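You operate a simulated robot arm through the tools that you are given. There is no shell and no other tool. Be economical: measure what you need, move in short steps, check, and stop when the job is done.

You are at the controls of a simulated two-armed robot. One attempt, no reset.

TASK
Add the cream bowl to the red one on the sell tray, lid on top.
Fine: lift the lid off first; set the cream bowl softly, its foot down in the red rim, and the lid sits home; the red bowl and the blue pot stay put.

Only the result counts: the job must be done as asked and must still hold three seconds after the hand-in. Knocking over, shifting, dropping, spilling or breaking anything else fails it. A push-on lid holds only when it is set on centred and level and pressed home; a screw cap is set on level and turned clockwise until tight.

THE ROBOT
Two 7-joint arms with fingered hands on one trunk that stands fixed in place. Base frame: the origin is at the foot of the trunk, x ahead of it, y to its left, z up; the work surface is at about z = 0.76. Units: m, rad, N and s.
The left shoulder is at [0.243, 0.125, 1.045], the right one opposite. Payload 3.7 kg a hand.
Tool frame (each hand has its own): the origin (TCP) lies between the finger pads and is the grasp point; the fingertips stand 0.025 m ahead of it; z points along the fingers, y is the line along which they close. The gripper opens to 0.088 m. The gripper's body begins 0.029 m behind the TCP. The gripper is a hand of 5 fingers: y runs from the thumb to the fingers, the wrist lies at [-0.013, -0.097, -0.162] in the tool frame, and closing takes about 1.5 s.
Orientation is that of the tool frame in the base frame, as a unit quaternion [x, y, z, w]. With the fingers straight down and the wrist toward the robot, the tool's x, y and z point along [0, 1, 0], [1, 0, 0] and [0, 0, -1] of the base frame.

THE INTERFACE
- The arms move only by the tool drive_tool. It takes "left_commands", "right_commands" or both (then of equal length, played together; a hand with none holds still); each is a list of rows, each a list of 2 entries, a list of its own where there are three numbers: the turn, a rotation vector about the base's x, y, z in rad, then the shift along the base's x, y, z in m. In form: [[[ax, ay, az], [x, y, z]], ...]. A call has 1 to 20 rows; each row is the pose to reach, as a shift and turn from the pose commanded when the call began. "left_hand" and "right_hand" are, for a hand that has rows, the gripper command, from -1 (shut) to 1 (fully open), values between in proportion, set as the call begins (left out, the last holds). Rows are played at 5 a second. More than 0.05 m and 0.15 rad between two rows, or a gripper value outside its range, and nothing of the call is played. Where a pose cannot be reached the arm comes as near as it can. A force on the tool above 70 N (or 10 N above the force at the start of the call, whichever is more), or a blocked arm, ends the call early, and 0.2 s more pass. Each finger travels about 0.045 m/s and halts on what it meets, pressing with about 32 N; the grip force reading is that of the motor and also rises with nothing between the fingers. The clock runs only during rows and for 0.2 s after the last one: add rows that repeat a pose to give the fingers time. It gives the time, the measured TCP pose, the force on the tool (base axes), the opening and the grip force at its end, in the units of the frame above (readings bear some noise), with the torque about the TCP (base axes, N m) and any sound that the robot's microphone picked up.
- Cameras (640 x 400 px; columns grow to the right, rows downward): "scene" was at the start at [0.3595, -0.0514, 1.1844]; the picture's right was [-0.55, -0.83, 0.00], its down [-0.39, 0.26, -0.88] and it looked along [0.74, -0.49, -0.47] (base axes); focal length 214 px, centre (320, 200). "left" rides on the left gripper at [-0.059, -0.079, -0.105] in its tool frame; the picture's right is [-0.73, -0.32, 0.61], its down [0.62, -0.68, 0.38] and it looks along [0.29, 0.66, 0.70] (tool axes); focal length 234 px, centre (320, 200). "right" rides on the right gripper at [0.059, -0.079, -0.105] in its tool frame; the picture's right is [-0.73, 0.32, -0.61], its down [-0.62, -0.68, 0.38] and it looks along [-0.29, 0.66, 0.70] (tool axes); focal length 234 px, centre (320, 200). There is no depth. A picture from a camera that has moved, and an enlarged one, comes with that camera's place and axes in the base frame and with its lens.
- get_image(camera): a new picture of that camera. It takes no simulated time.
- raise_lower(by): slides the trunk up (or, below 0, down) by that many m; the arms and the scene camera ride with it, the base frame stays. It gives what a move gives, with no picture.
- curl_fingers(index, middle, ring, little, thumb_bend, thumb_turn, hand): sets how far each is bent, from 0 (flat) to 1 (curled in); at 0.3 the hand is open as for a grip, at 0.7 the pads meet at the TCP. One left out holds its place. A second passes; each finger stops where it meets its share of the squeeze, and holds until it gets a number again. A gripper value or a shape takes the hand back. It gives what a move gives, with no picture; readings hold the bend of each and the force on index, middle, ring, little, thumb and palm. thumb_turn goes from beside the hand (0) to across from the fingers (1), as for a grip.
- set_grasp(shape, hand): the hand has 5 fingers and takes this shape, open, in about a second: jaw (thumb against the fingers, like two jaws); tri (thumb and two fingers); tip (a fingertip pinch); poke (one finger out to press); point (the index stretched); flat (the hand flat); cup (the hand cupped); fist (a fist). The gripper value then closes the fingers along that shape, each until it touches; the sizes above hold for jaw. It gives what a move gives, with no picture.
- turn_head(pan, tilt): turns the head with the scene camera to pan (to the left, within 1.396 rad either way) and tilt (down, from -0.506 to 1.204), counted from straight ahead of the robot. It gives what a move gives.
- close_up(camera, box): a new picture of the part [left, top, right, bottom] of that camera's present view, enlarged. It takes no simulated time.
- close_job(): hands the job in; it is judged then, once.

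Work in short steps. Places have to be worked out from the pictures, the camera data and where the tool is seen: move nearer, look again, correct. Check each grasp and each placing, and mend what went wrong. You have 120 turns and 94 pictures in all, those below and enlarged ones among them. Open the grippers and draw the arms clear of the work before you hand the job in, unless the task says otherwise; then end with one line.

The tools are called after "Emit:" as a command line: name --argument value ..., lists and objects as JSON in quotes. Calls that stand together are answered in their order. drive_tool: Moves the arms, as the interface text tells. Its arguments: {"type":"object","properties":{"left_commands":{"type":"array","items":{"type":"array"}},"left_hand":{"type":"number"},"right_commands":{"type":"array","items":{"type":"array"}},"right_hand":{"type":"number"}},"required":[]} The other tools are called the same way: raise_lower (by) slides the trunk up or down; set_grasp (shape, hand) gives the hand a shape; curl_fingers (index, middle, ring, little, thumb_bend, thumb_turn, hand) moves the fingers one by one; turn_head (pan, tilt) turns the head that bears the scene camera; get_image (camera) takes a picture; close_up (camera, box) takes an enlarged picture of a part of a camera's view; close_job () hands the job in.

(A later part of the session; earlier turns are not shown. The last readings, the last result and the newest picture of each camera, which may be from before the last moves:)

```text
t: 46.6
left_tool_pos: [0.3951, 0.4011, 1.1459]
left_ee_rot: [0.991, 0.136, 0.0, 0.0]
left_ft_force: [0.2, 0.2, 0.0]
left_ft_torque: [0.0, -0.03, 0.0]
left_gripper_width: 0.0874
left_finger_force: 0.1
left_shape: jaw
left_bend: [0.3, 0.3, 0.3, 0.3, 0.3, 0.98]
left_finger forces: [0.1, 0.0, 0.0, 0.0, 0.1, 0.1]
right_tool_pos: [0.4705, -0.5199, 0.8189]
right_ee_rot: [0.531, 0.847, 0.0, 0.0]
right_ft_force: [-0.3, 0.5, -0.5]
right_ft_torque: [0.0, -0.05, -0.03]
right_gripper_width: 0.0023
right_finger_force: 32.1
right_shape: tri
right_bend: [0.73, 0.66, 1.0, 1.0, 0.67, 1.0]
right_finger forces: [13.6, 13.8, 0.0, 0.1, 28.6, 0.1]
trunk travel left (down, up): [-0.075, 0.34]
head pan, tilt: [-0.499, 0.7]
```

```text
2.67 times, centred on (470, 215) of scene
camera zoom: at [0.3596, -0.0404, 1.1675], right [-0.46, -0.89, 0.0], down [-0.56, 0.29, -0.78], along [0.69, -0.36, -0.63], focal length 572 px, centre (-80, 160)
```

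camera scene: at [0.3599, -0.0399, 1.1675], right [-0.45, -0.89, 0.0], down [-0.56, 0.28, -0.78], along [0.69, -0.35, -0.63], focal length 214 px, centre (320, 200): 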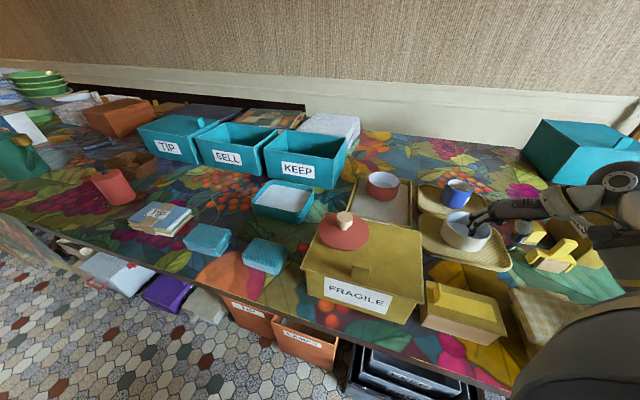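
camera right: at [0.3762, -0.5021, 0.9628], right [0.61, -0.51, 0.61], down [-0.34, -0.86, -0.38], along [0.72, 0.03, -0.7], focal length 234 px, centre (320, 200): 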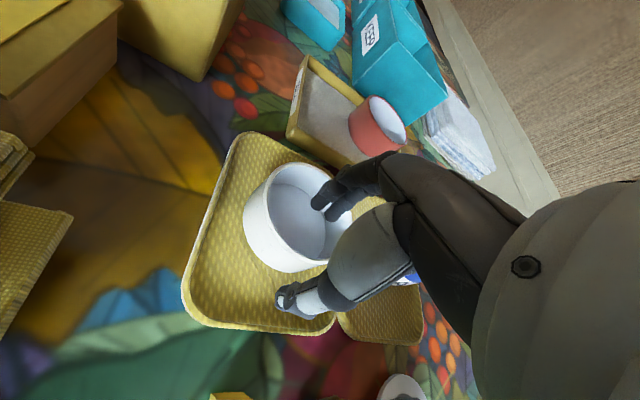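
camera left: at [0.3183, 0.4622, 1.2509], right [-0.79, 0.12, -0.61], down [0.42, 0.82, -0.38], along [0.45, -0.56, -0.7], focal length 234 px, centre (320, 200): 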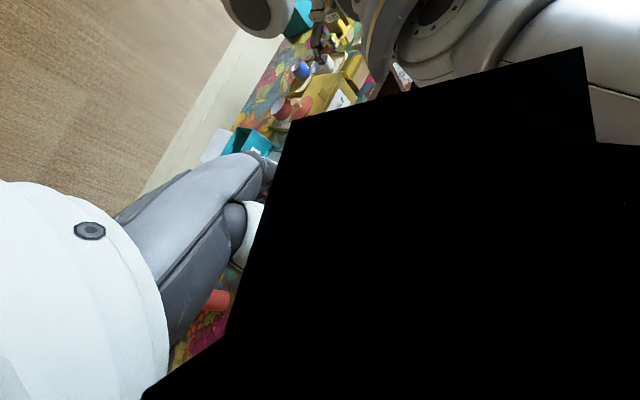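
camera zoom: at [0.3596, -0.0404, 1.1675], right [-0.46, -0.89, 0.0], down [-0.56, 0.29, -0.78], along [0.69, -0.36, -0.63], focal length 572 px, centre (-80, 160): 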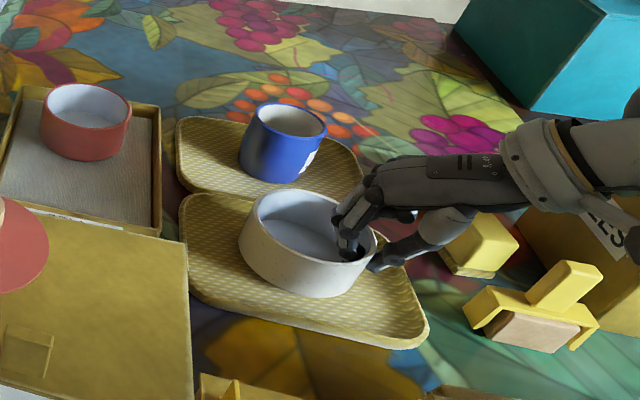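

Gripped on the wall (index 13.6, middle 13.8, thumb 28.6 N). I lift gently and check the bowl's tilt.

Emit:
drive_tool --right_commands '[[[0, 0, 0], [0, 0, 0.01]], [[0, 0, 0], [0, 0, 0.03]], [[0, 0, 0], [0, 0, 0.06]], [[0, 0, 0], [0, 0, 0.09]], [[0, 0, 0], [0, 0, 0.12]], [[0, 0, 0], [0, 0, 0.12]]]'

Emit:
get_image --camera "scene"

Emit:
get_image --camera "right"

```text
t: 48.0
left_tool_pos: [0.3961, 0.4009, 1.1467]
left_ee_rot: [0.991, 0.135, 0.0, -0.001]
left_ft_force: [1.4, 0.9, 0.7]
left_ft_torque: [-0.02, -0.03, 0.0]
left_gripper_width: 0.0875
left_finger_force: 0.1
left_shape: jaw
left_bend: [0.3, 0.3, 0.3, 0.3, 0.3, 0.98]
left_finger forces: [0.0, 0.0, 0.0, 0.0, 0.0, 0.1]
right_tool_pos: [0.4686, -0.5208, 0.9395]
right_ee_rot: [0.531, 0.847, 0.001, 0.0]
right_ft_force: [-0.6, -0.6, -1.7]
right_ft_torque: [-0.04, 0.06, -0.01]
right_gripper_width: 0.0021
right_finger_force: 31.6
right_shape: tri
right_bend: [0.73, 0.66, 1.0, 1.0, 0.68, 1.0]
right_finger forces: [16.0, 15.6, 0.0, 0.0, 31.4, 0.1]
trunk travel left (down, up): [-0.075, 0.34]
head pan, tilt: [-0.499, 0.7]
```

```text
36 pictures are left
camera scene: at [0.3595, -0.0415, 1.1676], right [-0.47, -0.88, 0.0], down [-0.55, 0.29, -0.78], along [0.69, -0.37, -0.63], focal length 214 px, centre (320, 200)
```

scene: 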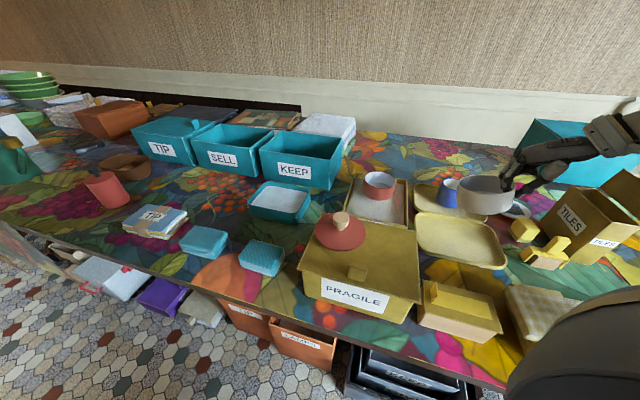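

```text
35 pictures are left
camera right: at [0.3742, -0.5026, 1.0454], right [0.61, -0.51, 0.61], down [-0.34, -0.86, -0.38], along [0.72, 0.03, -0.7], focal length 234 px, centre (320, 200)
```

right: 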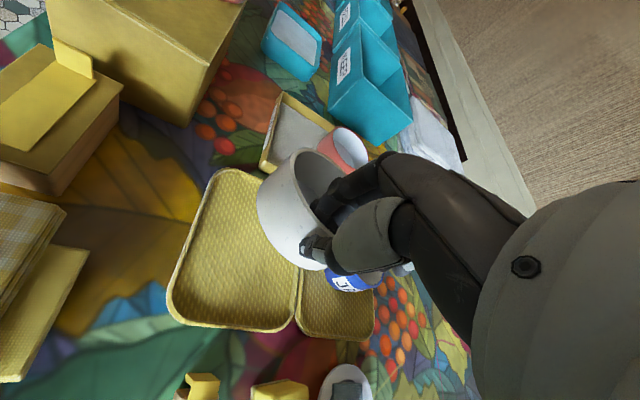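

The bowl hangs securely; weight ~0.15 kg. I carry it over the red bowl: TCP target ≈(0.696,-0.455) at z≈0.955.

Emit:
drive_tool --right_commands '[[[0, 0, 0], [0.03, 0.005, 0.015]], [[0, 0, 0], [0.07, 0.015, 0.015]], [[0, 0, 0], [0.11, 0.028, 0.015]], [[0, 0, 0], [0.15, 0.041, 0.015]], [[0, 0, 0], [0.19, 0.055, 0.015]], [[0, 0, 0], [0.227, 0.065, 0.015]], [[0, 0, 0], [0.227, 0.065, 0.0]], [[0, 0, 0], [0.227, 0.065, 0.0]]]'

Emit:
close_up --camera "scene" --box '[310, 80, 490, 230]'

Emit:
get_image --camera "right"

```text
t: 49.8
left_tool_pos: [0.395, 0.4015, 1.1471]
left_ee_rot: [0.991, 0.134, -0.001, 0.0]
left_ft_force: [-0.2, -0.2, 0.6]
left_ft_torque: [-0.01, 0.02, -0.04]
left_gripper_width: 0.0878
left_finger_force: 0.0
left_shape: jaw
left_bend: [0.3, 0.3, 0.3, 0.3, 0.3, 0.98]
left_finger forces: [0.0, 0.1, 0.0, 0.1, 0.0, 0.1]
right_tool_pos: [0.6994, -0.455, 0.9378]
right_ee_rot: [0.532, 0.847, 0.0, 0.001]
right_ft_force: [0.2, 0.5, -2.5]
right_ft_torque: [-0.04, 0.08, 0.02]
right_gripper_width: 0.0021
right_finger_force: 31.9
right_shape: tri
right_bend: [0.73, 0.66, 1.0, 1.0, 0.69, 1.0]
right_finger forces: [16.1, 15.5, 0.0, 0.0, 31.7, 0.0]
trunk travel left (down, up): [-0.075, 0.34]
head pan, tilt: [-0.499, 0.7]
```

```text
2.67 times, centred on (400, 155) of scene
camera zoom: at [0.36, -0.0403, 1.1673], right [-0.46, -0.89, 0.0], down [-0.56, 0.29, -0.78], along [0.69, -0.35, -0.63], focal length 572 px, centre (107, 320)
```

zoom: 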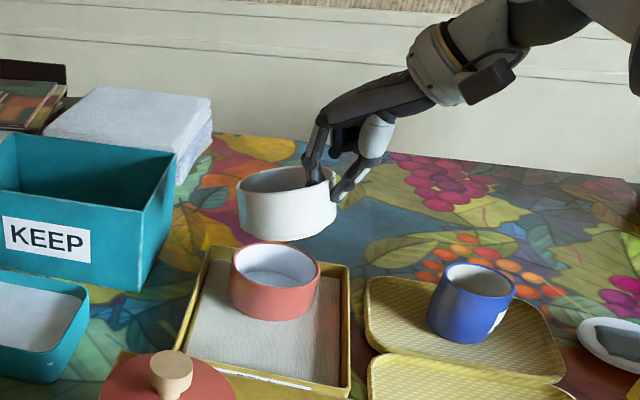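

```text
33 pictures are left
camera right: at [0.6041, -0.4366, 1.0436], right [0.61, -0.51, 0.61], down [-0.34, -0.86, -0.38], along [0.72, 0.02, -0.7], focal length 234 px, centre (320, 200)
```

right: 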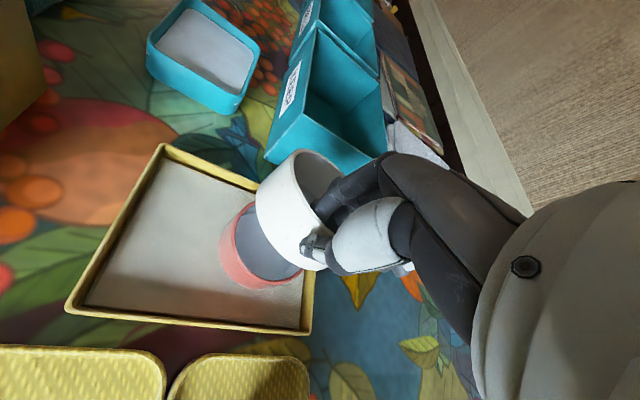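

Both bowls are nearly aligned in view. I enlarge to check the cream bowl's tilt and offset.

Emit:
close_up --camera "scene" --box '[345, 130, 445, 205]'

Emit:
close_up --camera "right" --box '[180, 110, 400, 320]'

```text
5.33 times, centred on (395, 168) of scene
camera zoom: at [0.36, -0.0403, 1.1673], right [-0.46, -0.89, 0.0], down [-0.56, 0.29, -0.78], along [0.69, -0.35, -0.63], focal length 1144 px, centre (-80, 373)
```

zoom: 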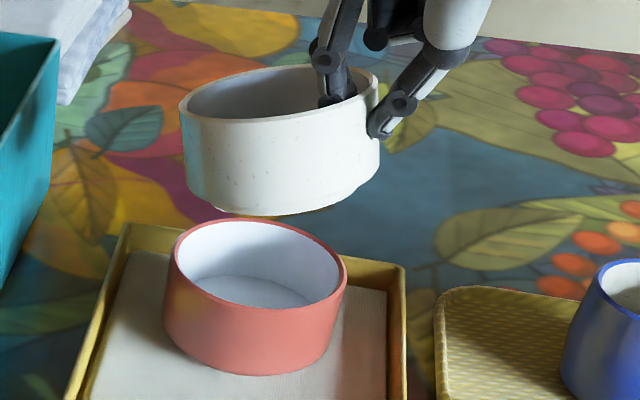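

```text
1.90 times, centred on (290, 215) of right
camera zoom: at [0.6041, -0.4366, 1.0436], right [0.61, -0.51, 0.61], down [-0.34, -0.86, -0.38], along [0.72, 0.02, -0.7], focal length 446 px, centre (377, 171)
```

zoom: 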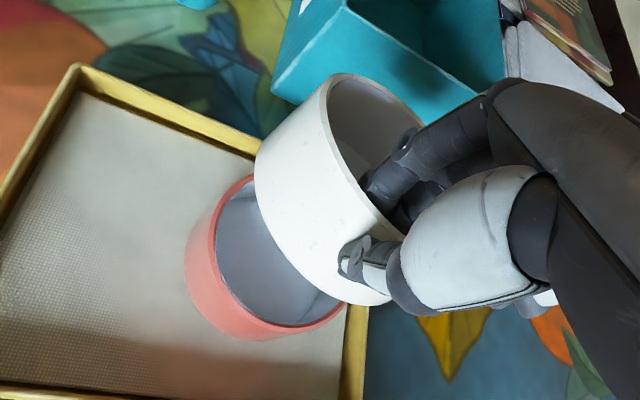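

The cream bowl droops about 13° at its far side. I tilt the hand back by ≈0.24 rad about the horizontal axis to level it, then look again.

Emit:
drive_tool --right_commands '[[[0.026, -0.054, 0], [0, 0, 0]], [[0.052, -0.108, 0], [0, 0, 0]], [[0.078, -0.162, 0], [0, 0, 0]], [[0.104, -0.216, 0], [0, 0, 0]], [[0.104, -0.216, 0], [0, 0, 0]]]'

Emit:
close_up --camera "scene" --box '[345, 130, 445, 205]'

```text
t: 51.0
left_tool_pos: [0.3952, 0.4003, 1.145]
left_ee_rot: [0.991, 0.136, -0.001, -0.001]
left_ft_force: [-0.3, -0.5, 0.2]
left_ft_torque: [0.04, 0.04, 0.01]
left_gripper_width: 0.0877
left_finger_force: 0.0
left_shape: jaw
left_bend: [0.3, 0.3, 0.3, 0.3, 0.3, 0.98]
left_finger forces: [0.0, 0.0, 0.0, 0.0, 0.0, 0.0]
right_tool_pos: [0.699, -0.4562, 0.9402]
right_ee_rot: [0.527, 0.841, 0.101, 0.065]
right_ft_force: [-0.8, 0.4, -2.2]
right_ft_torque: [-0.07, 0.11, 0.03]
right_gripper_width: 0.0022
right_finger_force: 32.3
right_shape: tri
right_bend: [0.73, 0.66, 1.0, 1.0, 0.69, 1.0]
right_finger forces: [16.1, 15.5, 0.1, 0.0, 31.8, 0.1]
trunk travel left (down, up): [-0.075, 0.34]
head pan, tilt: [-0.499, 0.7]
```

```text
5.33 times, centred on (395, 168) of scene
camera zoom: at [0.3579, -0.0443, 1.1679], right [-0.5, -0.86, 0.0], down [-0.54, 0.31, -0.78], along [0.68, -0.39, -0.62], focal length 1144 px, centre (-80, 373)
```

zoom: 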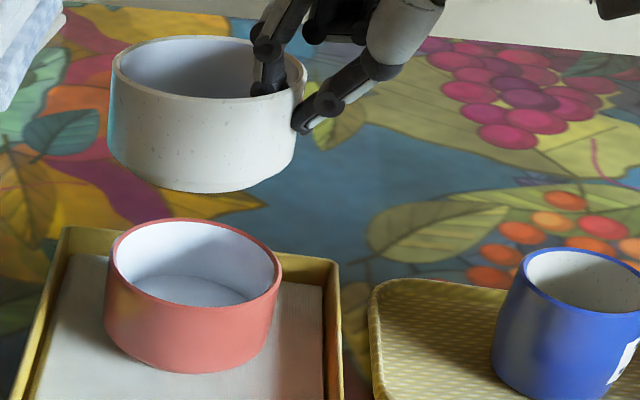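

Now nearly level; a further ~0.05 rad and ≈8 mm shift to the picture's right are needed. I make those and check with the wrist camera too.

Emit:
drive_tool --right_commands '[[[0.02, -0.045, 0], [-0.006, -0.006, -0.02]], [[0.02, -0.045, 0], [-0.006, -0.006, -0.03]], [[0.02, -0.045, 0], [-0.006, -0.006, -0.03]]]'

Emit:
close_up --camera "scene" --box '[345, 130, 445, 205]'

Emit:
close_up --camera "right" --box '[180, 110, 400, 320]'

```text
t: 51.8
left_tool_pos: [0.3953, 0.4009, 1.1471]
left_ee_rot: [0.991, 0.134, 0.0, 0.0]
left_ft_force: [-0.1, 0.2, 0.0]
left_ft_torque: [0.0, -0.02, 0.01]
left_gripper_width: 0.0877
left_finger_force: 0.0
left_shape: jaw
left_bend: [0.3, 0.3, 0.3, 0.3, 0.3, 0.98]
left_finger forces: [0.0, 0.0, 0.0, 0.1, 0.0, 0.0]
right_tool_pos: [0.6931, -0.4622, 0.9098]
right_ee_rot: [0.526, 0.838, 0.122, 0.077]
right_ft_force: [0.5, 0.7, -1.5]
right_ft_torque: [-0.05, 0.13, -0.02]
right_gripper_width: 0.0022
right_finger_force: 31.8
right_shape: tri
right_bend: [0.73, 0.66, 1.0, 1.0, 0.69, 1.0]
right_finger forces: [16.2, 15.7, 0.0, 0.0, 32.1, 0.0]
trunk travel left (down, up): [-0.075, 0.34]
head pan, tilt: [-0.499, 0.7]
```

```text
5.33 times, centred on (395, 168) of scene
camera zoom: at [0.3569, -0.046, 1.1678], right [-0.52, -0.85, 0.0], down [-0.53, 0.33, -0.78], along [0.67, -0.41, -0.63], focal length 1144 px, centre (-80, 373)
```

zoom: 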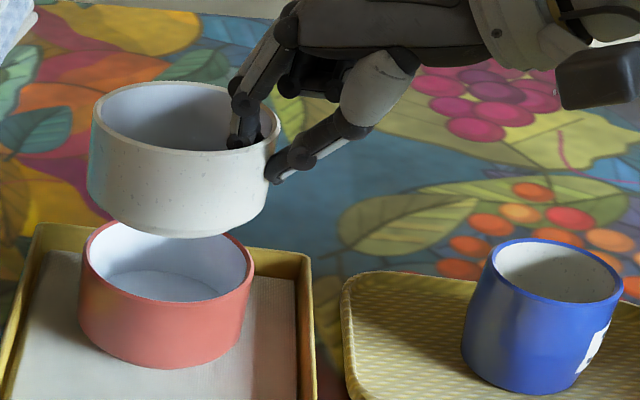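

```text
1.90 times, centred on (290, 215) of right
camera zoom: at [0.5728, -0.455, 0.9884], right [0.44, -0.59, 0.68], down [-0.22, -0.8, -0.56], along [0.87, 0.1, -0.48], focal length 446 px, centre (377, 171)
```

zoom: 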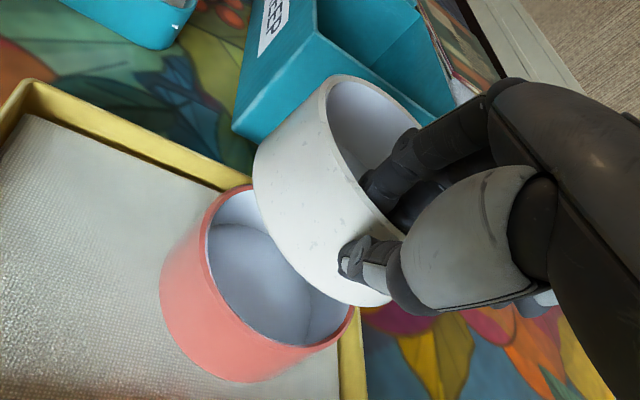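

Cols match within ~2 mm. I apply a small shift (-1,-3 mm) and lower 28 mm to just above the red rim.

Emit:
drive_tool --right_commands '[[[0, 0, 0], [-0.001, -0.003, -0.01]], [[0, 0, 0], [-0.001, -0.003, -0.02]], [[0, 0, 0], [-0.001, -0.003, -0.028]], [[0, 0, 0], [-0.001, -0.003, -0.028]]]'

Emit:
close_up --camera "scene" --box '[335, 130, 435, 205]'

Emit:
close_up --camera "right" --box '[180, 110, 400, 320]'

```text
t: 52.8
left_tool_pos: [0.3946, 0.402, 1.1463]
left_ee_rot: [0.991, 0.135, 0.0, 0.0]
left_ft_force: [-0.2, 0.3, 0.2]
left_ft_torque: [0.0, 0.03, -0.02]
left_gripper_width: 0.0875
left_finger_force: 0.0
left_shape: jaw
left_bend: [0.3, 0.3, 0.3, 0.3, 0.3, 0.98]
left_finger forces: [0.0, 0.0, 0.0, 0.0, 0.1, 0.0]
right_tool_pos: [0.6906, -0.4651, 0.882]
right_ee_rot: [0.526, 0.838, 0.122, 0.077]
right_ft_force: [0.7, 0.8, -2.6]
right_ft_torque: [-0.06, 0.06, 0.01]
right_gripper_width: 0.002
right_finger_force: 31.8
right_shape: tri
right_bend: [0.73, 0.66, 1.0, 1.0, 0.69, 1.0]
right_finger forces: [16.4, 15.8, 0.0, 0.1, 32.2, 0.0]
trunk travel left (down, up): [-0.075, 0.34]
head pan, tilt: [-0.499, 0.7]
```

```text
5.33 times, centred on (385, 168) of scene
camera zoom: at [0.3558, -0.0476, 1.1678], right [-0.54, -0.84, 0.0], down [-0.53, 0.34, -0.78], along [0.66, -0.42, -0.63], focal length 1144 px, centre (-27, 373)
```

zoom: 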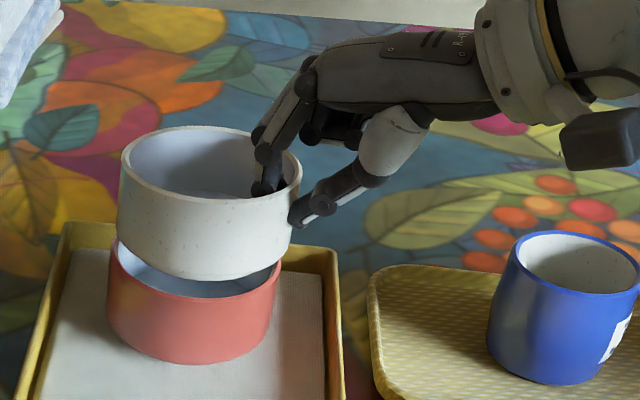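

```text
1.90 times, centred on (290, 215) of right
camera zoom: at [0.5702, -0.4577, 0.9604], right [0.44, -0.59, 0.68], down [-0.22, -0.8, -0.56], along [0.87, 0.1, -0.48], focal length 446 px, centre (377, 171)
```

zoom: 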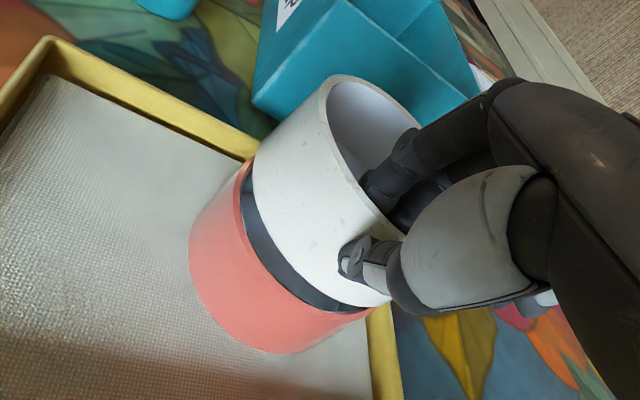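

Columns agree within ~1.5 mm and the rim looks level. I lower 10 mm slowly and read the force.

Emit:
drive_tool --right_commands '[[[0, 0, 0], [0.0005, 0.0005, -0.003]], [[0, 0, 0], [0.0005, 0.0005, -0.006]], [[0, 0, 0], [0.0005, 0.0005, -0.008]], [[0, 0, 0], [0.0005, 0.0005, -0.01]], [[0, 0, 0], [0.0005, 0.0005, -0.01]]]'

Emit:
close_up --camera "scene" --box '[335, 130, 435, 205]'

```text
t: 54.0
left_tool_pos: [0.3959, 0.4011, 1.1461]
left_ee_rot: [0.991, 0.135, 0.0, 0.0]
left_ft_force: [-0.1, -0.4, -0.5]
left_ft_torque: [0.0, -0.01, 0.04]
left_gripper_width: 0.0876
left_finger_force: 0.1
left_shape: jaw
left_bend: [0.3, 0.3, 0.3, 0.3, 0.3, 0.98]
left_finger forces: [0.1, 0.0, 0.0, 0.0, 0.1, 0.0]
right_tool_pos: [0.6926, -0.4649, 0.8716]
right_ee_rot: [0.526, 0.838, 0.122, 0.077]
right_ft_force: [-0.5, -0.1, -2.6]
right_ft_torque: [-0.06, 0.08, 0.02]
right_gripper_width: 0.0024
right_finger_force: 31.7
right_shape: tri
right_bend: [0.73, 0.66, 1.0, 1.0, 0.69, 1.0]
right_finger forces: [16.3, 15.7, 0.1, 0.1, 32.2, 0.0]
trunk travel left (down, up): [-0.075, 0.34]
head pan, tilt: [-0.499, 0.7]
```

```text
5.33 times, centred on (385, 168) of scene
camera zoom: at [0.355, -0.0487, 1.1678], right [-0.55, -0.83, 0.0], down [-0.52, 0.35, -0.78], along [0.65, -0.43, -0.63], focal length 1144 px, centre (-27, 373)
```

zoom: 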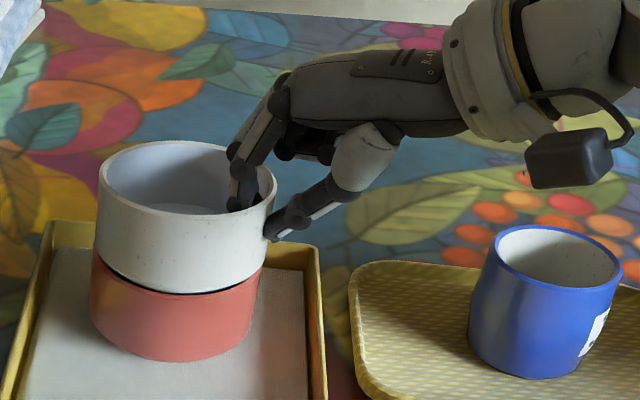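

Still free, with only a sliver of gap left. I continue lowering in fine steps until contact.

Emit:
drive_tool --right_commands '[[[0, 0, 0], [0, 0, -0.002]], [[0, 0, 0], [0, 0, -0.004]], [[0, 0, 0], [0, 0, -0.006]], [[0, 0, 0], [0, 0, -0.006]]]'

Emit:
close_up --camera "scene" --box '[335, 130, 435, 205]'

Emit:
close_up --camera "right" --box '[180, 110, 400, 320]'

```text
t: 55.0
left_tool_pos: [0.395, 0.4009, 1.1469]
left_ee_rot: [0.991, 0.135, 0.0, 0.0]
left_ft_force: [-0.1, -0.7, 0.0]
left_ft_torque: [0.0, 0.01, 0.0]
left_gripper_width: 0.0875
left_finger_force: 0.0
left_shape: jaw
left_bend: [0.3, 0.3, 0.3, 0.3, 0.3, 0.98]
left_finger forces: [0.1, 0.1, 0.0, 0.1, 0.0, 0.1]
right_tool_pos: [0.6917, -0.4651, 0.8672]
right_ee_rot: [0.525, 0.838, 0.122, 0.078]
right_ft_force: [-0.4, -1.4, 3.3]
right_ft_torque: [-0.03, 0.0, -0.01]
right_gripper_width: 0.0026
right_finger_force: 32.5
right_shape: tri
right_bend: [0.73, 0.66, 1.0, 1.0, 0.69, 1.0]
right_finger forces: [16.6, 16.1, 0.1, 0.0, 33.6, 0.0]
trunk travel left (down, up): [-0.075, 0.34]
head pan, tilt: [-0.499, 0.7]
```

```text
5.33 times, centred on (385, 168) of scene
camera zoom: at [0.3545, -0.0486, 1.168], right [-0.55, -0.83, 0.0], down [-0.52, 0.35, -0.78], along [0.65, -0.43, -0.63], focal length 1144 px, centre (-27, 373)
```

zoom: 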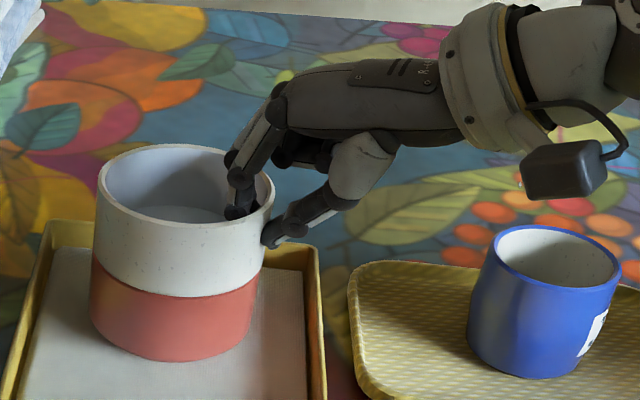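

```text
1.90 times, centred on (290, 215) of right
camera zoom: at [0.5708, -0.4565, 0.9452], right [0.44, -0.59, 0.68], down [-0.22, -0.8, -0.56], along [0.87, 0.1, -0.48], focal length 446 px, centre (377, 171)
```

zoom: 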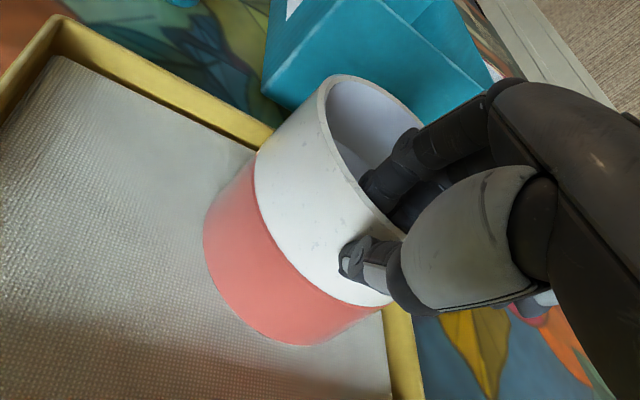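

Contact of about 6 N, with the cream bowl flush with the red rim in both views. I open the hand gently.

Emit:
drive_tool --right_commands '[[[0, 0, 0], [0, 0, 0]], [[0, 0, 0], [0, 0, 0]], [[0, 0, 0], [0, 0, 0]], [[0, 0, 0], [0, 0, 0]], [[0, 0, 0], [0, 0, 0]], [[0, 0, 0], [0, 0, 0]]]' --right_hand -0.1

Emit:
close_up --camera "scene" --box '[335, 130, 435, 205]'

Emit:
close_up --camera "right" --box '[180, 110, 400, 320]'

```text
t: 56.4
left_tool_pos: [0.3946, 0.4011, 1.1471]
left_ee_rot: [0.991, 0.135, 0.001, 0.0]
left_ft_force: [0.1, 0.6, -0.5]
left_ft_torque: [0.01, 0.0, 0.0]
left_gripper_width: 0.0877
left_finger_force: 0.1
left_shape: jaw
left_bend: [0.3, 0.3, 0.3, 0.3, 0.3, 0.98]
left_finger forces: [0.0, 0.0, 0.1, 0.0, 0.0, 0.0]
right_tool_pos: [0.6924, -0.463, 0.865]
right_ee_rot: [0.526, 0.838, 0.123, 0.077]
right_ft_force: [-0.7, 0.7, 0.1]
right_ft_torque: [0.05, -0.02, -0.02]
right_gripper_width: 0.0392
right_finger_force: 0.0
right_shape: tri
right_bend: [0.74, 0.47, 0.99, 0.99, 0.71, 1.0]
right_finger forces: [0.1, 0.1, 0.0, 0.1, 0.0, 0.0]
trunk travel left (down, up): [-0.075, 0.34]
head pan, tilt: [-0.499, 0.7]
```

```text
5.33 times, centred on (385, 168) of scene
camera zoom: at [0.3551, -0.0483, 1.1678], right [-0.55, -0.83, 0.0], down [-0.52, 0.34, -0.78], along [0.65, -0.43, -0.63], focal length 1144 px, centre (-27, 373)
```

zoom: 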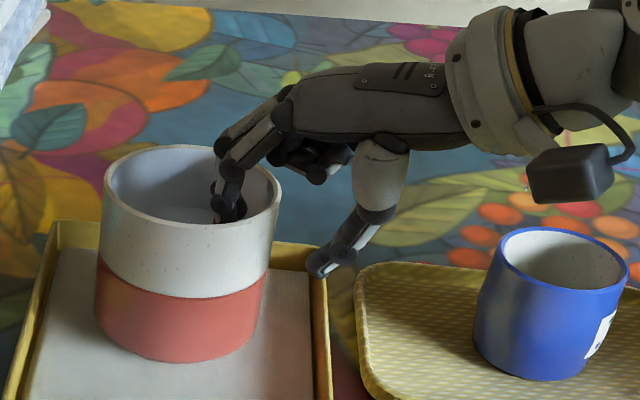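

```text
1.90 times, centred on (290, 215) of right
camera zoom: at [0.571, -0.4564, 0.9442], right [0.44, -0.59, 0.68], down [-0.22, -0.8, -0.56], along [0.87, 0.1, -0.48], focal length 446 px, centre (377, 171)
```

zoom: 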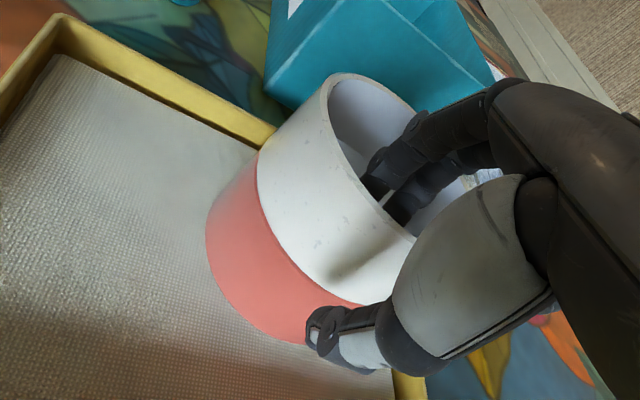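

Level, flush and seated. I withdraw the hand straight up, un-tilt it, and return the head to the left.

Emit:
drive_tool --right_commands '[[[0, 0, 0], [-0.003, -0.001, 0.012]], [[0, 0, 0], [-0.006, -0.003, 0.03]], [[0, 0, 0], [-0.01, -0.005, 0.06]], [[0, 0, 0], [-0.01, -0.005, 0.1]], [[-0.04, 0.087, 0], [-0.02, 0.02, 0.14]], [[-0.08, 0.174, 0], [-0.03, 0.05, 0.16]], [[-0.124, 0.261, 0], [-0.04, 0.09, 0.16]], [[-0.124, 0.261, 0], [-0.05, 0.13, 0.16]], [[-0.124, 0.261, 0], [-0.06, 0.17, 0.16]], [[-0.124, 0.261, 0], [-0.07, 0.21, 0.16]], [[-0.124, 0.261, 0], [-0.09, 0.24, 0.16]], [[-0.124, 0.261, 0], [-0.11, 0.26, 0.16]], [[-0.124, 0.261, 0], [-0.11, 0.26, 0.16]]]'

Emit:
set_grasp --hand "right" --shape "jaw"

Emit:
turn_head --pan -0.3 --tilt 0.78

Emit:
get_image --camera "scene"

Emit:
get_image --camera "right"

```text
t: 59.2
left_tool_pos: [0.3954, 0.4009, 1.1454]
left_ee_rot: [0.991, 0.135, 0.0, 0.0]
left_ft_force: [0.8, 0.8, -0.3]
left_ft_torque: [-0.02, -0.02, 0.02]
left_gripper_width: 0.0875
left_finger_force: 0.0
left_shape: jaw
left_bend: [0.3, 0.3, 0.3, 0.3, 0.3, 0.98]
left_finger forces: [0.1, 0.1, 0.0, 0.0, 0.0, 0.0]
right_tool_pos: [0.5811, -0.2041, 1.024]
right_ee_rot: [0.531, 0.848, 0.0, 0.001]
right_ft_force: [0.1, -0.5, 0.2]
right_ft_torque: [0.02, 0.0, -0.02]
right_gripper_width: 0.0393
right_finger_force: 0.1
right_shape: tri
right_bend: [0.74, 0.47, 0.99, 0.99, 0.71, 1.0]
right_finger forces: [0.0, 0.0, 0.0, 0.0, 0.1, 0.0]
trunk travel left (down, up): [-0.075, 0.34]
head pan, tilt: [-0.499, 0.7]
```

```text
t: 60.1
left_tool_pos: [0.3942, 0.4005, 1.1452]
left_ee_rot: [0.991, 0.135, 0.0, 0.001]
left_ft_force: [-0.3, 0.5, 0.0]
left_ft_torque: [0.01, -0.02, -0.04]
left_gripper_width: 0.0875
left_finger_force: 0.1
left_shape: jaw
left_bend: [0.3, 0.3, 0.3, 0.3, 0.3, 0.98]
left_finger forces: [0.1, 0.1, 0.0, 0.0, 0.0, 0.0]
right_tool_pos: [0.5816, -0.2045, 1.0255]
right_ee_rot: [0.531, 0.847, 0.0, -0.001]
right_ft_force: [-0.1, -0.2, 0.5]
right_ft_torque: [0.02, -0.01, -0.02]
right_gripper_width: 0.0877
right_finger_force: 0.0
right_shape: jaw
right_bend: [0.3, 0.3, 0.3, 0.3, 0.3, 0.98]
right_finger forces: [0.2, 0.0, 0.1, 0.1, 0.0, 0.0]
trunk travel left (down, up): [-0.075, 0.34]
head pan, tilt: [-0.499, 0.7]
```

```text
t: 60.8
left_tool_pos: [0.3954, 0.4007, 1.1474]
left_ee_rot: [0.991, 0.135, 0.0, 0.001]
left_ft_force: [0.1, 0.6, -0.2]
left_ft_torque: [0.01, 0.01, -0.01]
left_gripper_width: 0.0878
left_finger_force: 0.1
left_shape: jaw
left_bend: [0.3, 0.3, 0.3, 0.3, 0.3, 0.98]
left_finger forces: [0.1, 0.0, 0.1, 0.1, 0.0, 0.1]
right_tool_pos: [0.5822, -0.2048, 1.0247]
right_ee_rot: [0.531, 0.847, 0.0, 0.0]
right_ft_force: [-0.2, -0.4, -0.2]
right_ft_torque: [0.01, -0.01, 0.01]
right_gripper_width: 0.0877
right_finger_force: 0.1
right_shape: jaw
right_bend: [0.3, 0.3, 0.3, 0.3, 0.3, 0.98]
right_finger forces: [0.1, 0.1, 0.0, 0.0, 0.1, 0.0]
trunk travel left (down, up): [-0.075, 0.34]
head pan, tilt: [-0.3, 0.78]
```

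```text
20 pictures are left
camera scene: at [0.3589, -0.0411, 1.167], right [-0.47, -0.88, 0.0], down [-0.56, 0.3, -0.77], along [0.68, -0.36, -0.63], focal length 214 px, centre (320, 200)
```

scene: 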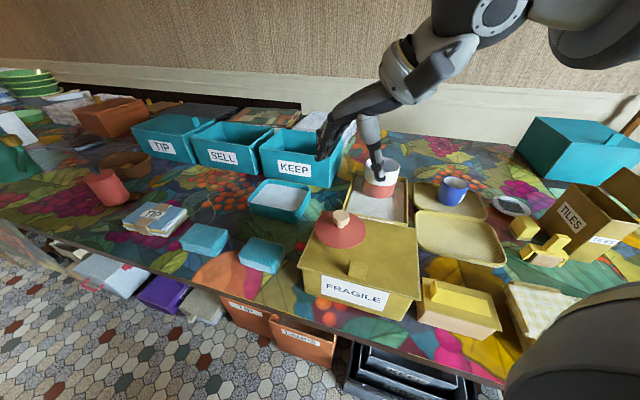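

```text
19 pictures are left
camera right: at [0.4852, -0.1857, 1.1305], right [0.61, -0.51, 0.61], down [-0.34, -0.86, -0.38], along [0.72, 0.03, -0.7], focal length 234 px, centre (320, 200)
```

right: 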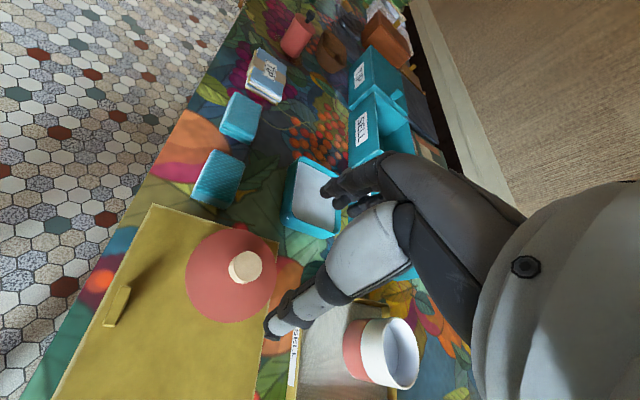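

The lid waits where I left it at TCP ≈(0.570,-0.195,0.9235). I descend onto its knob.

Emit:
drive_tool --right_commands '[[[0, 0, 0], [-0.006, 0.005, -0.03]], [[0, 0, 0], [-0.011, 0.01, -0.06]], [[0, 0, 0], [-0.011, 0.01, -0.085]], [[0, 0, 0], [-0.011, 0.01, -0.1]], [[0, 0, 0], [-0.011, 0.01, -0.1]]]' --right_hand 0.6

Emit:
close_up --camera "right" --box '[200, 130, 400, 340]'

```text
t: 62.0
left_tool_pos: [0.3947, 0.4024, 1.1462]
left_ee_rot: [0.991, 0.134, 0.0, 0.001]
left_ft_force: [-0.4, 0.2, 0.2]
left_ft_torque: [-0.03, 0.0, -0.02]
left_gripper_width: 0.0878
left_finger_force: 0.0
left_shape: jaw
left_bend: [0.3, 0.3, 0.3, 0.3, 0.3, 0.98]
left_finger forces: [0.0, 0.1, 0.0, 0.1, 0.1, 0.1]
right_tool_pos: [0.5722, -0.1948, 0.9252]
right_ee_rot: [0.531, 0.847, 0.0, -0.001]
right_ft_force: [0.2, -0.4, -0.5]
right_ft_torque: [-0.01, -0.02, 0.03]
right_gripper_width: 0.0704
right_finger_force: 0.0
right_shape: jaw
right_bend: [0.27, 0.34, 0.31, 0.33, 0.49, 0.99]
right_finger forces: [0.0, 0.0, 0.0, 0.0, 0.0, 0.0]
trunk travel left (down, up): [-0.075, 0.34]
head pan, tilt: [-0.3, 0.78]
```

```text
1.90 times, centred on (300, 235) of right
camera zoom: at [0.4758, -0.1764, 1.0313], right [0.61, -0.51, 0.61], down [-0.34, -0.86, -0.38], along [0.72, 0.03, -0.7], focal length 446 px, centre (358, 133)
```

zoom: 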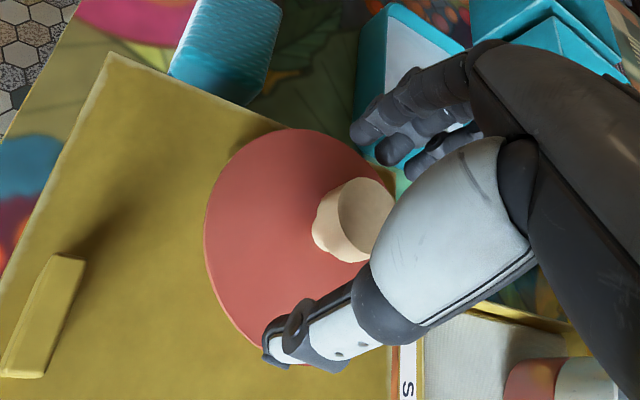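

Same relation to the knob as the first time. I close the hand.

Emit:
drive_tool --right_commands '[[[0, 0, 0], [0, 0, 0]], [[0, 0, 0], [0, 0, 0]], [[0, 0, 0], [0, 0, 0]], [[0, 0, 0], [0, 0, 0]], [[0, 0, 0], [0, 0, 0]], [[0, 0, 0], [0, 0, 0]], [[0, 0, 0], [0, 0, 0]], [[0, 0, 0], [0, 0, 0]]]' --right_hand -1

Emit:
close_up --camera "right" --box '[200, 130, 400, 340]'

```text
t: 63.8
left_tool_pos: [0.3944, 0.4022, 1.146]
left_ee_rot: [0.991, 0.135, -0.001, 0.0]
left_ft_force: [0.8, -0.4, -0.9]
left_ft_torque: [0.0, 0.0, 0.01]
left_gripper_width: 0.0878
left_finger_force: 0.0
left_shape: jaw
left_bend: [0.3, 0.3, 0.3, 0.3, 0.3, 0.98]
left_finger forces: [0.0, 0.0, 0.0, 0.0, 0.0, 0.0]
right_tool_pos: [0.5721, -0.1946, 0.926]
right_ee_rot: [0.531, 0.848, 0.0, -0.001]
right_ft_force: [-0.6, 0.9, 0.7]
right_ft_torque: [0.01, -0.04, 0.02]
right_gripper_width: 0.0164
right_finger_force: 31.8
right_shape: jaw
right_bend: [0.72, 0.57, 0.69, 0.68, 0.76, 1.0]
right_finger forces: [15.2, 8.1, 3.5, 0.0, 24.8, 0.1]
trunk travel left (down, up): [-0.075, 0.34]
head pan, tilt: [-0.3, 0.78]
```

```text
1.90 times, centred on (300, 235) of right
camera zoom: at [0.476, -0.1764, 1.0313], right [0.61, -0.51, 0.61], down [-0.34, -0.86, -0.38], along [0.72, 0.03, -0.7], focal length 446 px, centre (358, 133)
```

zoom: 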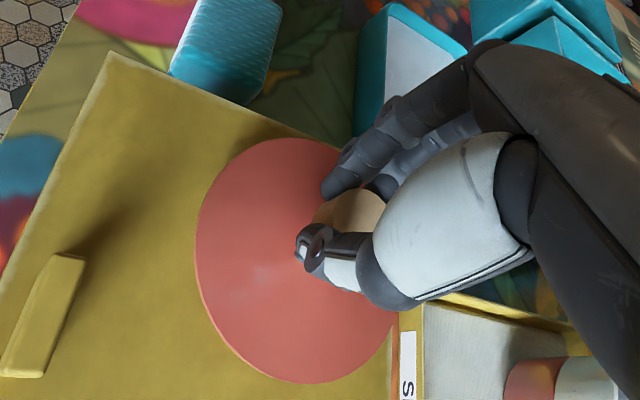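

Gripped (15/8/3.5 against 25 N), with the lid nudged slightly. I lift it and check whether it hangs level.

Emit:
drive_tool --right_commands '[[[0, 0, 0], [0, 0, 0.01]], [[0, 0, 0], [0, 0, 0.03]], [[0, 0, 0], [0, 0, 0.06]], [[0, 0, 0], [0.01, -0.01, 0.08]], [[0, 0, 0], [0.03, -0.04, 0.08]], [[0, 0, 0], [0.05, -0.08, 0.08]], [[0, 0, 0], [0.07, -0.12, 0.08]], [[0, 0, 0], [0.09, -0.16, 0.08]], [[0, 0, 0], [0.12, -0.2, 0.08]], [[0, 0, 0], [0.145, -0.225, 0.08]], [[0, 0, 0], [0.163, -0.241, 0.08]], [[0, 0, 0], [0.163, -0.241, 0.065]], [[0, 0, 0], [0.163, -0.241, 0.065]]]'

Emit:
close_up --camera "scene" --box '[335, 100, 455, 205]'

Emit:
close_up --camera "right" --box '[180, 130, 400, 340]'

```text
t: 66.6
left_tool_pos: [0.395, 0.402, 1.1468]
left_ee_rot: [0.991, 0.135, 0.0, 0.0]
left_ft_force: [0.5, 0.7, 0.0]
left_ft_torque: [0.0, 0.0, 0.01]
left_gripper_width: 0.0875
left_finger_force: 0.1
left_shape: jaw
left_bend: [0.3, 0.3, 0.3, 0.3, 0.3, 0.98]
left_finger forces: [0.0, 0.1, 0.0, 0.0, 0.0, 0.0]
right_tool_pos: [0.7349, -0.4359, 0.9907]
right_ee_rot: [0.532, 0.847, 0.001, 0.0]
right_ft_force: [0.4, -0.3, -0.3]
right_ft_torque: [-0.01, -0.03, 0.03]
right_gripper_width: 0.0155
right_finger_force: 31.8
right_shape: jaw
right_bend: [0.72, 0.57, 0.71, 0.68, 0.78, 0.98]
right_finger forces: [13.9, 10.0, 6.0, 0.0, 22.9, 0.0]
trunk travel left (down, up): [-0.075, 0.34]
head pan, tilt: [-0.3, 0.78]
```

```text
3.81 times, centred on (395, 152) of scene
camera zoom: at [0.3614, -0.0252, 1.1591], right [-0.3, -0.96, 0.0], down [-0.67, 0.21, -0.71], along [0.68, -0.21, -0.7], focal length 817 px, centre (34, 381)
```

zoom: 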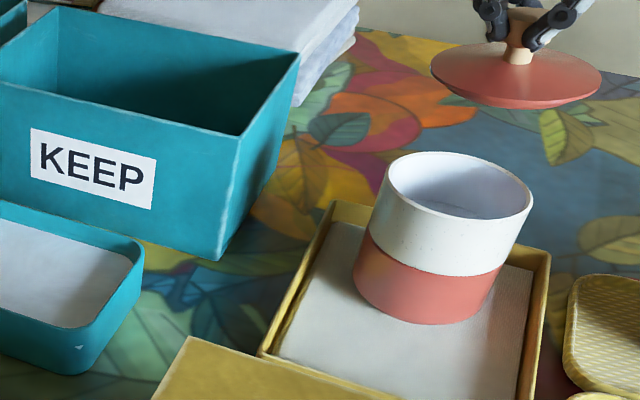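

```text
1.90 times, centred on (290, 235) of right
camera zoom: at [0.6383, -0.417, 1.0952], right [0.61, -0.51, 0.61], down [-0.34, -0.86, -0.38], along [0.72, 0.03, -0.7], focal length 446 px, centre (377, 133)
```

zoom: 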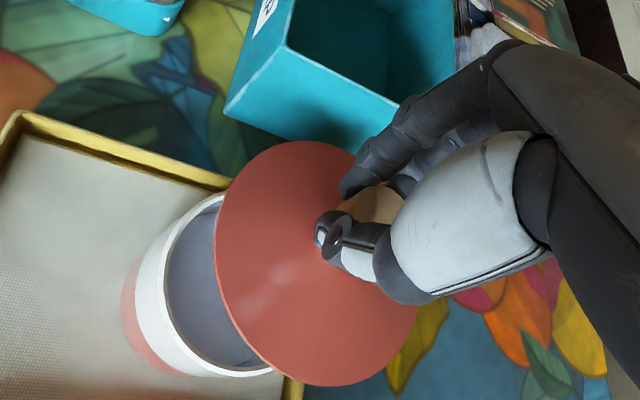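

Compared with the first grasp, the lid now leans ~0.15 rad low on its +y side (it swivelled in the pinch). I turn the hand +0.15 about x to level it and re-check.

Emit:
drive_tool --right_commands '[[[0.05, 0, 0], [0, 0, 0]], [[0.1, 0, 0], [0, 0, 0]], [[0.15, 0, 0], [0, 0, 0]], [[0.15, 0, 0], [0, 0, 0]]]'

Emit:
close_up --camera "scene" --box '[375, 80, 475, 180]'

Emit:
close_up --camera "right" --box '[180, 130, 400, 340]'

```text
t: 67.6
left_tool_pos: [0.3962, 0.4011, 1.1464]
left_ee_rot: [0.991, 0.135, 0.0, 0.001]
left_ft_force: [0.4, -0.7, 0.0]
left_ft_torque: [0.02, 0.01, 0.02]
left_gripper_width: 0.0876
left_finger_force: 0.1
left_shape: jaw
left_bend: [0.3, 0.3, 0.3, 0.3, 0.3, 0.98]
left_finger forces: [0.0, 0.0, 0.0, 0.1, 0.0, 0.1]
right_tool_pos: [0.7336, -0.4342, 0.9902]
right_ee_rot: [0.53, 0.845, 0.064, -0.041]
right_ft_force: [0.0, -0.9, -1.0]
right_ft_torque: [0.0, 0.01, 0.02]
right_gripper_width: 0.0155
right_finger_force: 31.8
right_shape: jaw
right_bend: [0.72, 0.57, 0.71, 0.68, 0.78, 0.98]
right_finger forces: [14.2, 10.2, 6.2, 0.0, 22.7, 0.0]
trunk travel left (down, up): [-0.075, 0.34]
head pan, tilt: [-0.3, 0.78]
```

```text
4.00 times, centred on (425, 130) of scene
camera zoom: at [0.3614, -0.0252, 1.1591], right [-0.3, -0.96, 0.0], down [-0.67, 0.21, -0.71], along [0.68, -0.21, -0.7], focal length 858 px, centre (-100, 480)
```

zoom: 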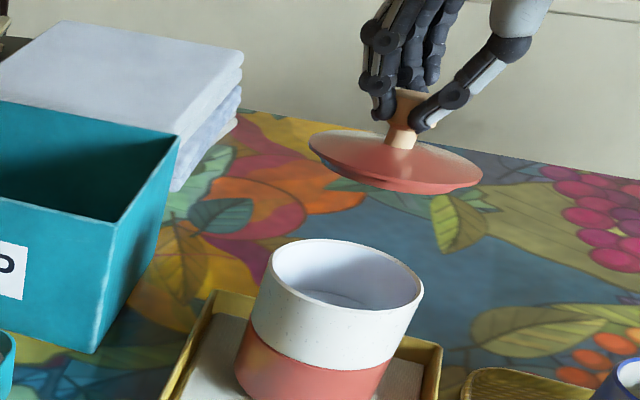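

```text
1.90 times, centred on (290, 235) of right
camera zoom: at [0.6379, -0.4325, 1.0972], right [0.61, -0.6, 0.52], down [-0.34, -0.79, -0.51], along [0.72, 0.13, -0.68], focal length 446 px, centre (377, 133)
```

zoom: 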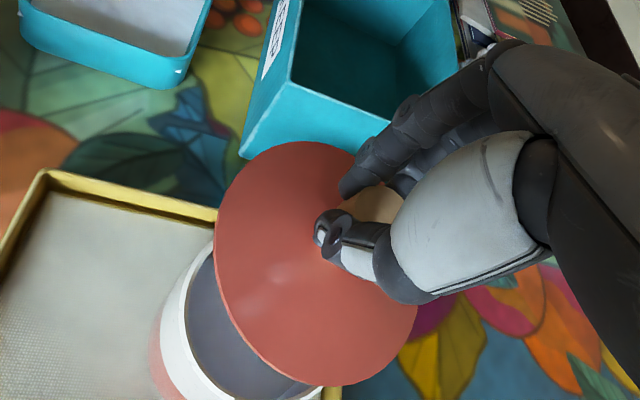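

The lid looks slightly over-corrected now. I ease the tilt back by 0.06 and lower to ~12 mm above the rim to compare directly.

Emit:
drive_tool --right_commands '[[[-0.03, 0, 0], [-0.001, -0.001, -0.02]], [[-0.06, 0, 0], [-0.001, -0.001, -0.04]], [[-0.06, 0, 0], [-0.001, -0.001, -0.06]], [[-0.06, 0, 0], [-0.001, -0.001, -0.065]], [[-0.06, 0, 0], [-0.001, -0.001, -0.065]]]'

Emit:
close_up --camera "scene" --box '[375, 100, 455, 180]'

Emit:
close_up --camera "right" --box '[180, 130, 400, 340]'

```text
t: 68.8
left_tool_pos: [0.3941, 0.4024, 1.1457]
left_ee_rot: [0.991, 0.134, 0.0, 0.0]
left_ft_force: [0.2, -0.3, -0.3]
left_ft_torque: [0.01, -0.01, 0.02]
left_gripper_width: 0.0878
left_finger_force: 0.1
left_shape: jaw
left_bend: [0.3, 0.3, 0.3, 0.3, 0.3, 0.98]
left_finger forces: [0.1, 0.1, 0.0, 0.1, 0.0, 0.0]
right_tool_pos: [0.7323, -0.4368, 0.9256]
right_ee_rot: [0.531, 0.846, 0.037, -0.024]
right_ft_force: [-0.4, -0.1, -0.5]
right_ft_torque: [-0.03, 0.02, 0.01]
right_gripper_width: 0.0155
right_finger_force: 32.3
right_shape: jaw
right_bend: [0.72, 0.57, 0.71, 0.68, 0.79, 0.98]
right_finger forces: [14.3, 10.1, 6.3, 0.0, 22.6, 0.1]
trunk travel left (down, up): [-0.075, 0.34]
head pan, tilt: [-0.3, 0.78]
```

```text
5.00 times, centred on (415, 140) of scene
camera zoom: at [0.3615, -0.0252, 1.1591], right [-0.3, -0.96, 0.0], down [-0.67, 0.21, -0.71], along [0.68, -0.21, -0.7], focal length 1072 px, centre (-155, 500)
```

zoom: 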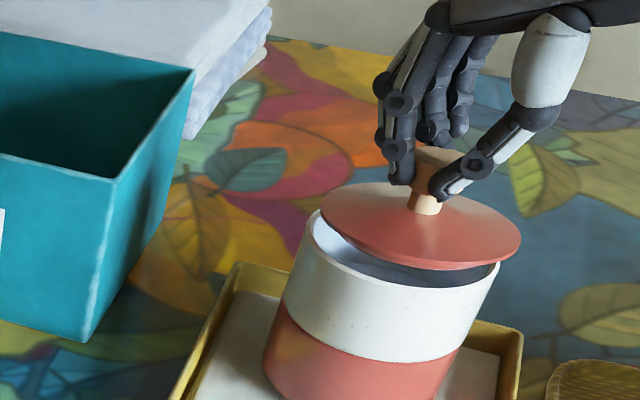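

```text
1.90 times, centred on (290, 235) of right
camera zoom: at [0.6368, -0.4274, 1.0324], right [0.61, -0.57, 0.56], down [-0.34, -0.82, -0.46], along [0.72, 0.09, -0.69], focal length 446 px, centre (377, 133)
```

zoom: 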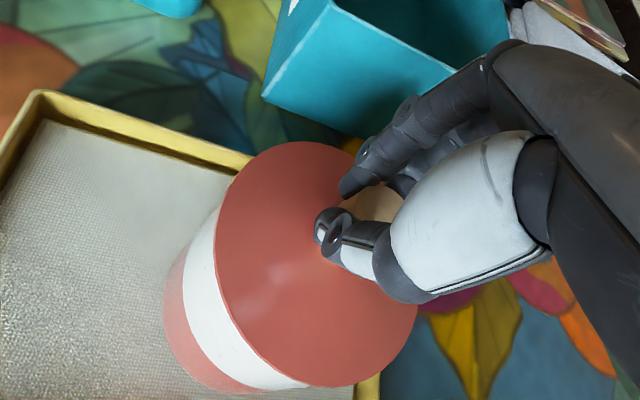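

Lid is nearly parallel and laterally within ~1 mm; it seems a few mm too near the head camera. I shift (+4,-3 mm) and lower until light contact.

Emit:
drive_tool --right_commands '[[[0, 0, 0], [0.004, -0.003, -0.002]], [[0, 0, 0], [0.004, -0.003, -0.005]], [[0, 0, 0], [0.004, -0.003, -0.008]], [[0, 0, 0], [0.004, -0.003, -0.01]], [[0, 0, 0], [0.004, -0.003, -0.01]]]'

Emit:
close_up --camera "scene" --box '[375, 100, 455, 180]'

```text
t: 70.0
left_tool_pos: [0.3948, 0.4015, 1.1457]
left_ee_rot: [0.991, 0.135, 0.0, 0.0]
left_ft_force: [-0.5, 0.3, -0.4]
left_ft_torque: [-0.01, -0.03, 0.0]
left_gripper_width: 0.0876
left_finger_force: 0.0
left_shape: jaw
left_bend: [0.3, 0.3, 0.3, 0.3, 0.3, 0.98]
left_finger forces: [0.0, 0.1, 0.0, 0.0, 0.0, 0.1]
right_tool_pos: [0.7376, -0.4391, 0.9154]
right_ee_rot: [0.531, 0.846, 0.038, -0.023]
right_ft_force: [-1.0, 0.6, -0.5]
right_ft_torque: [0.0, -0.01, -0.01]
right_gripper_width: 0.0154
right_finger_force: 31.7
right_shape: jaw
right_bend: [0.72, 0.57, 0.71, 0.68, 0.79, 0.98]
right_finger forces: [14.4, 10.0, 6.5, 0.1, 22.6, 0.2]
trunk travel left (down, up): [-0.075, 0.34]
head pan, tilt: [-0.3, 0.78]
```

```text
5.00 times, centred on (415, 140) of scene
camera zoom: at [0.3614, -0.0252, 1.1591], right [-0.3, -0.96, 0.0], down [-0.67, 0.21, -0.71], along [0.68, -0.21, -0.7], focal length 1072 px, centre (-155, 500)
```

zoom: 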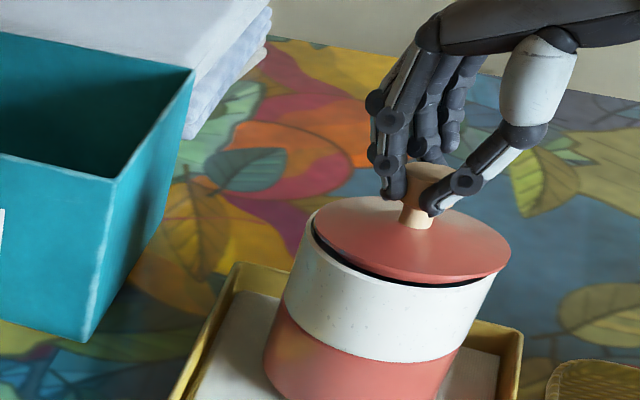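

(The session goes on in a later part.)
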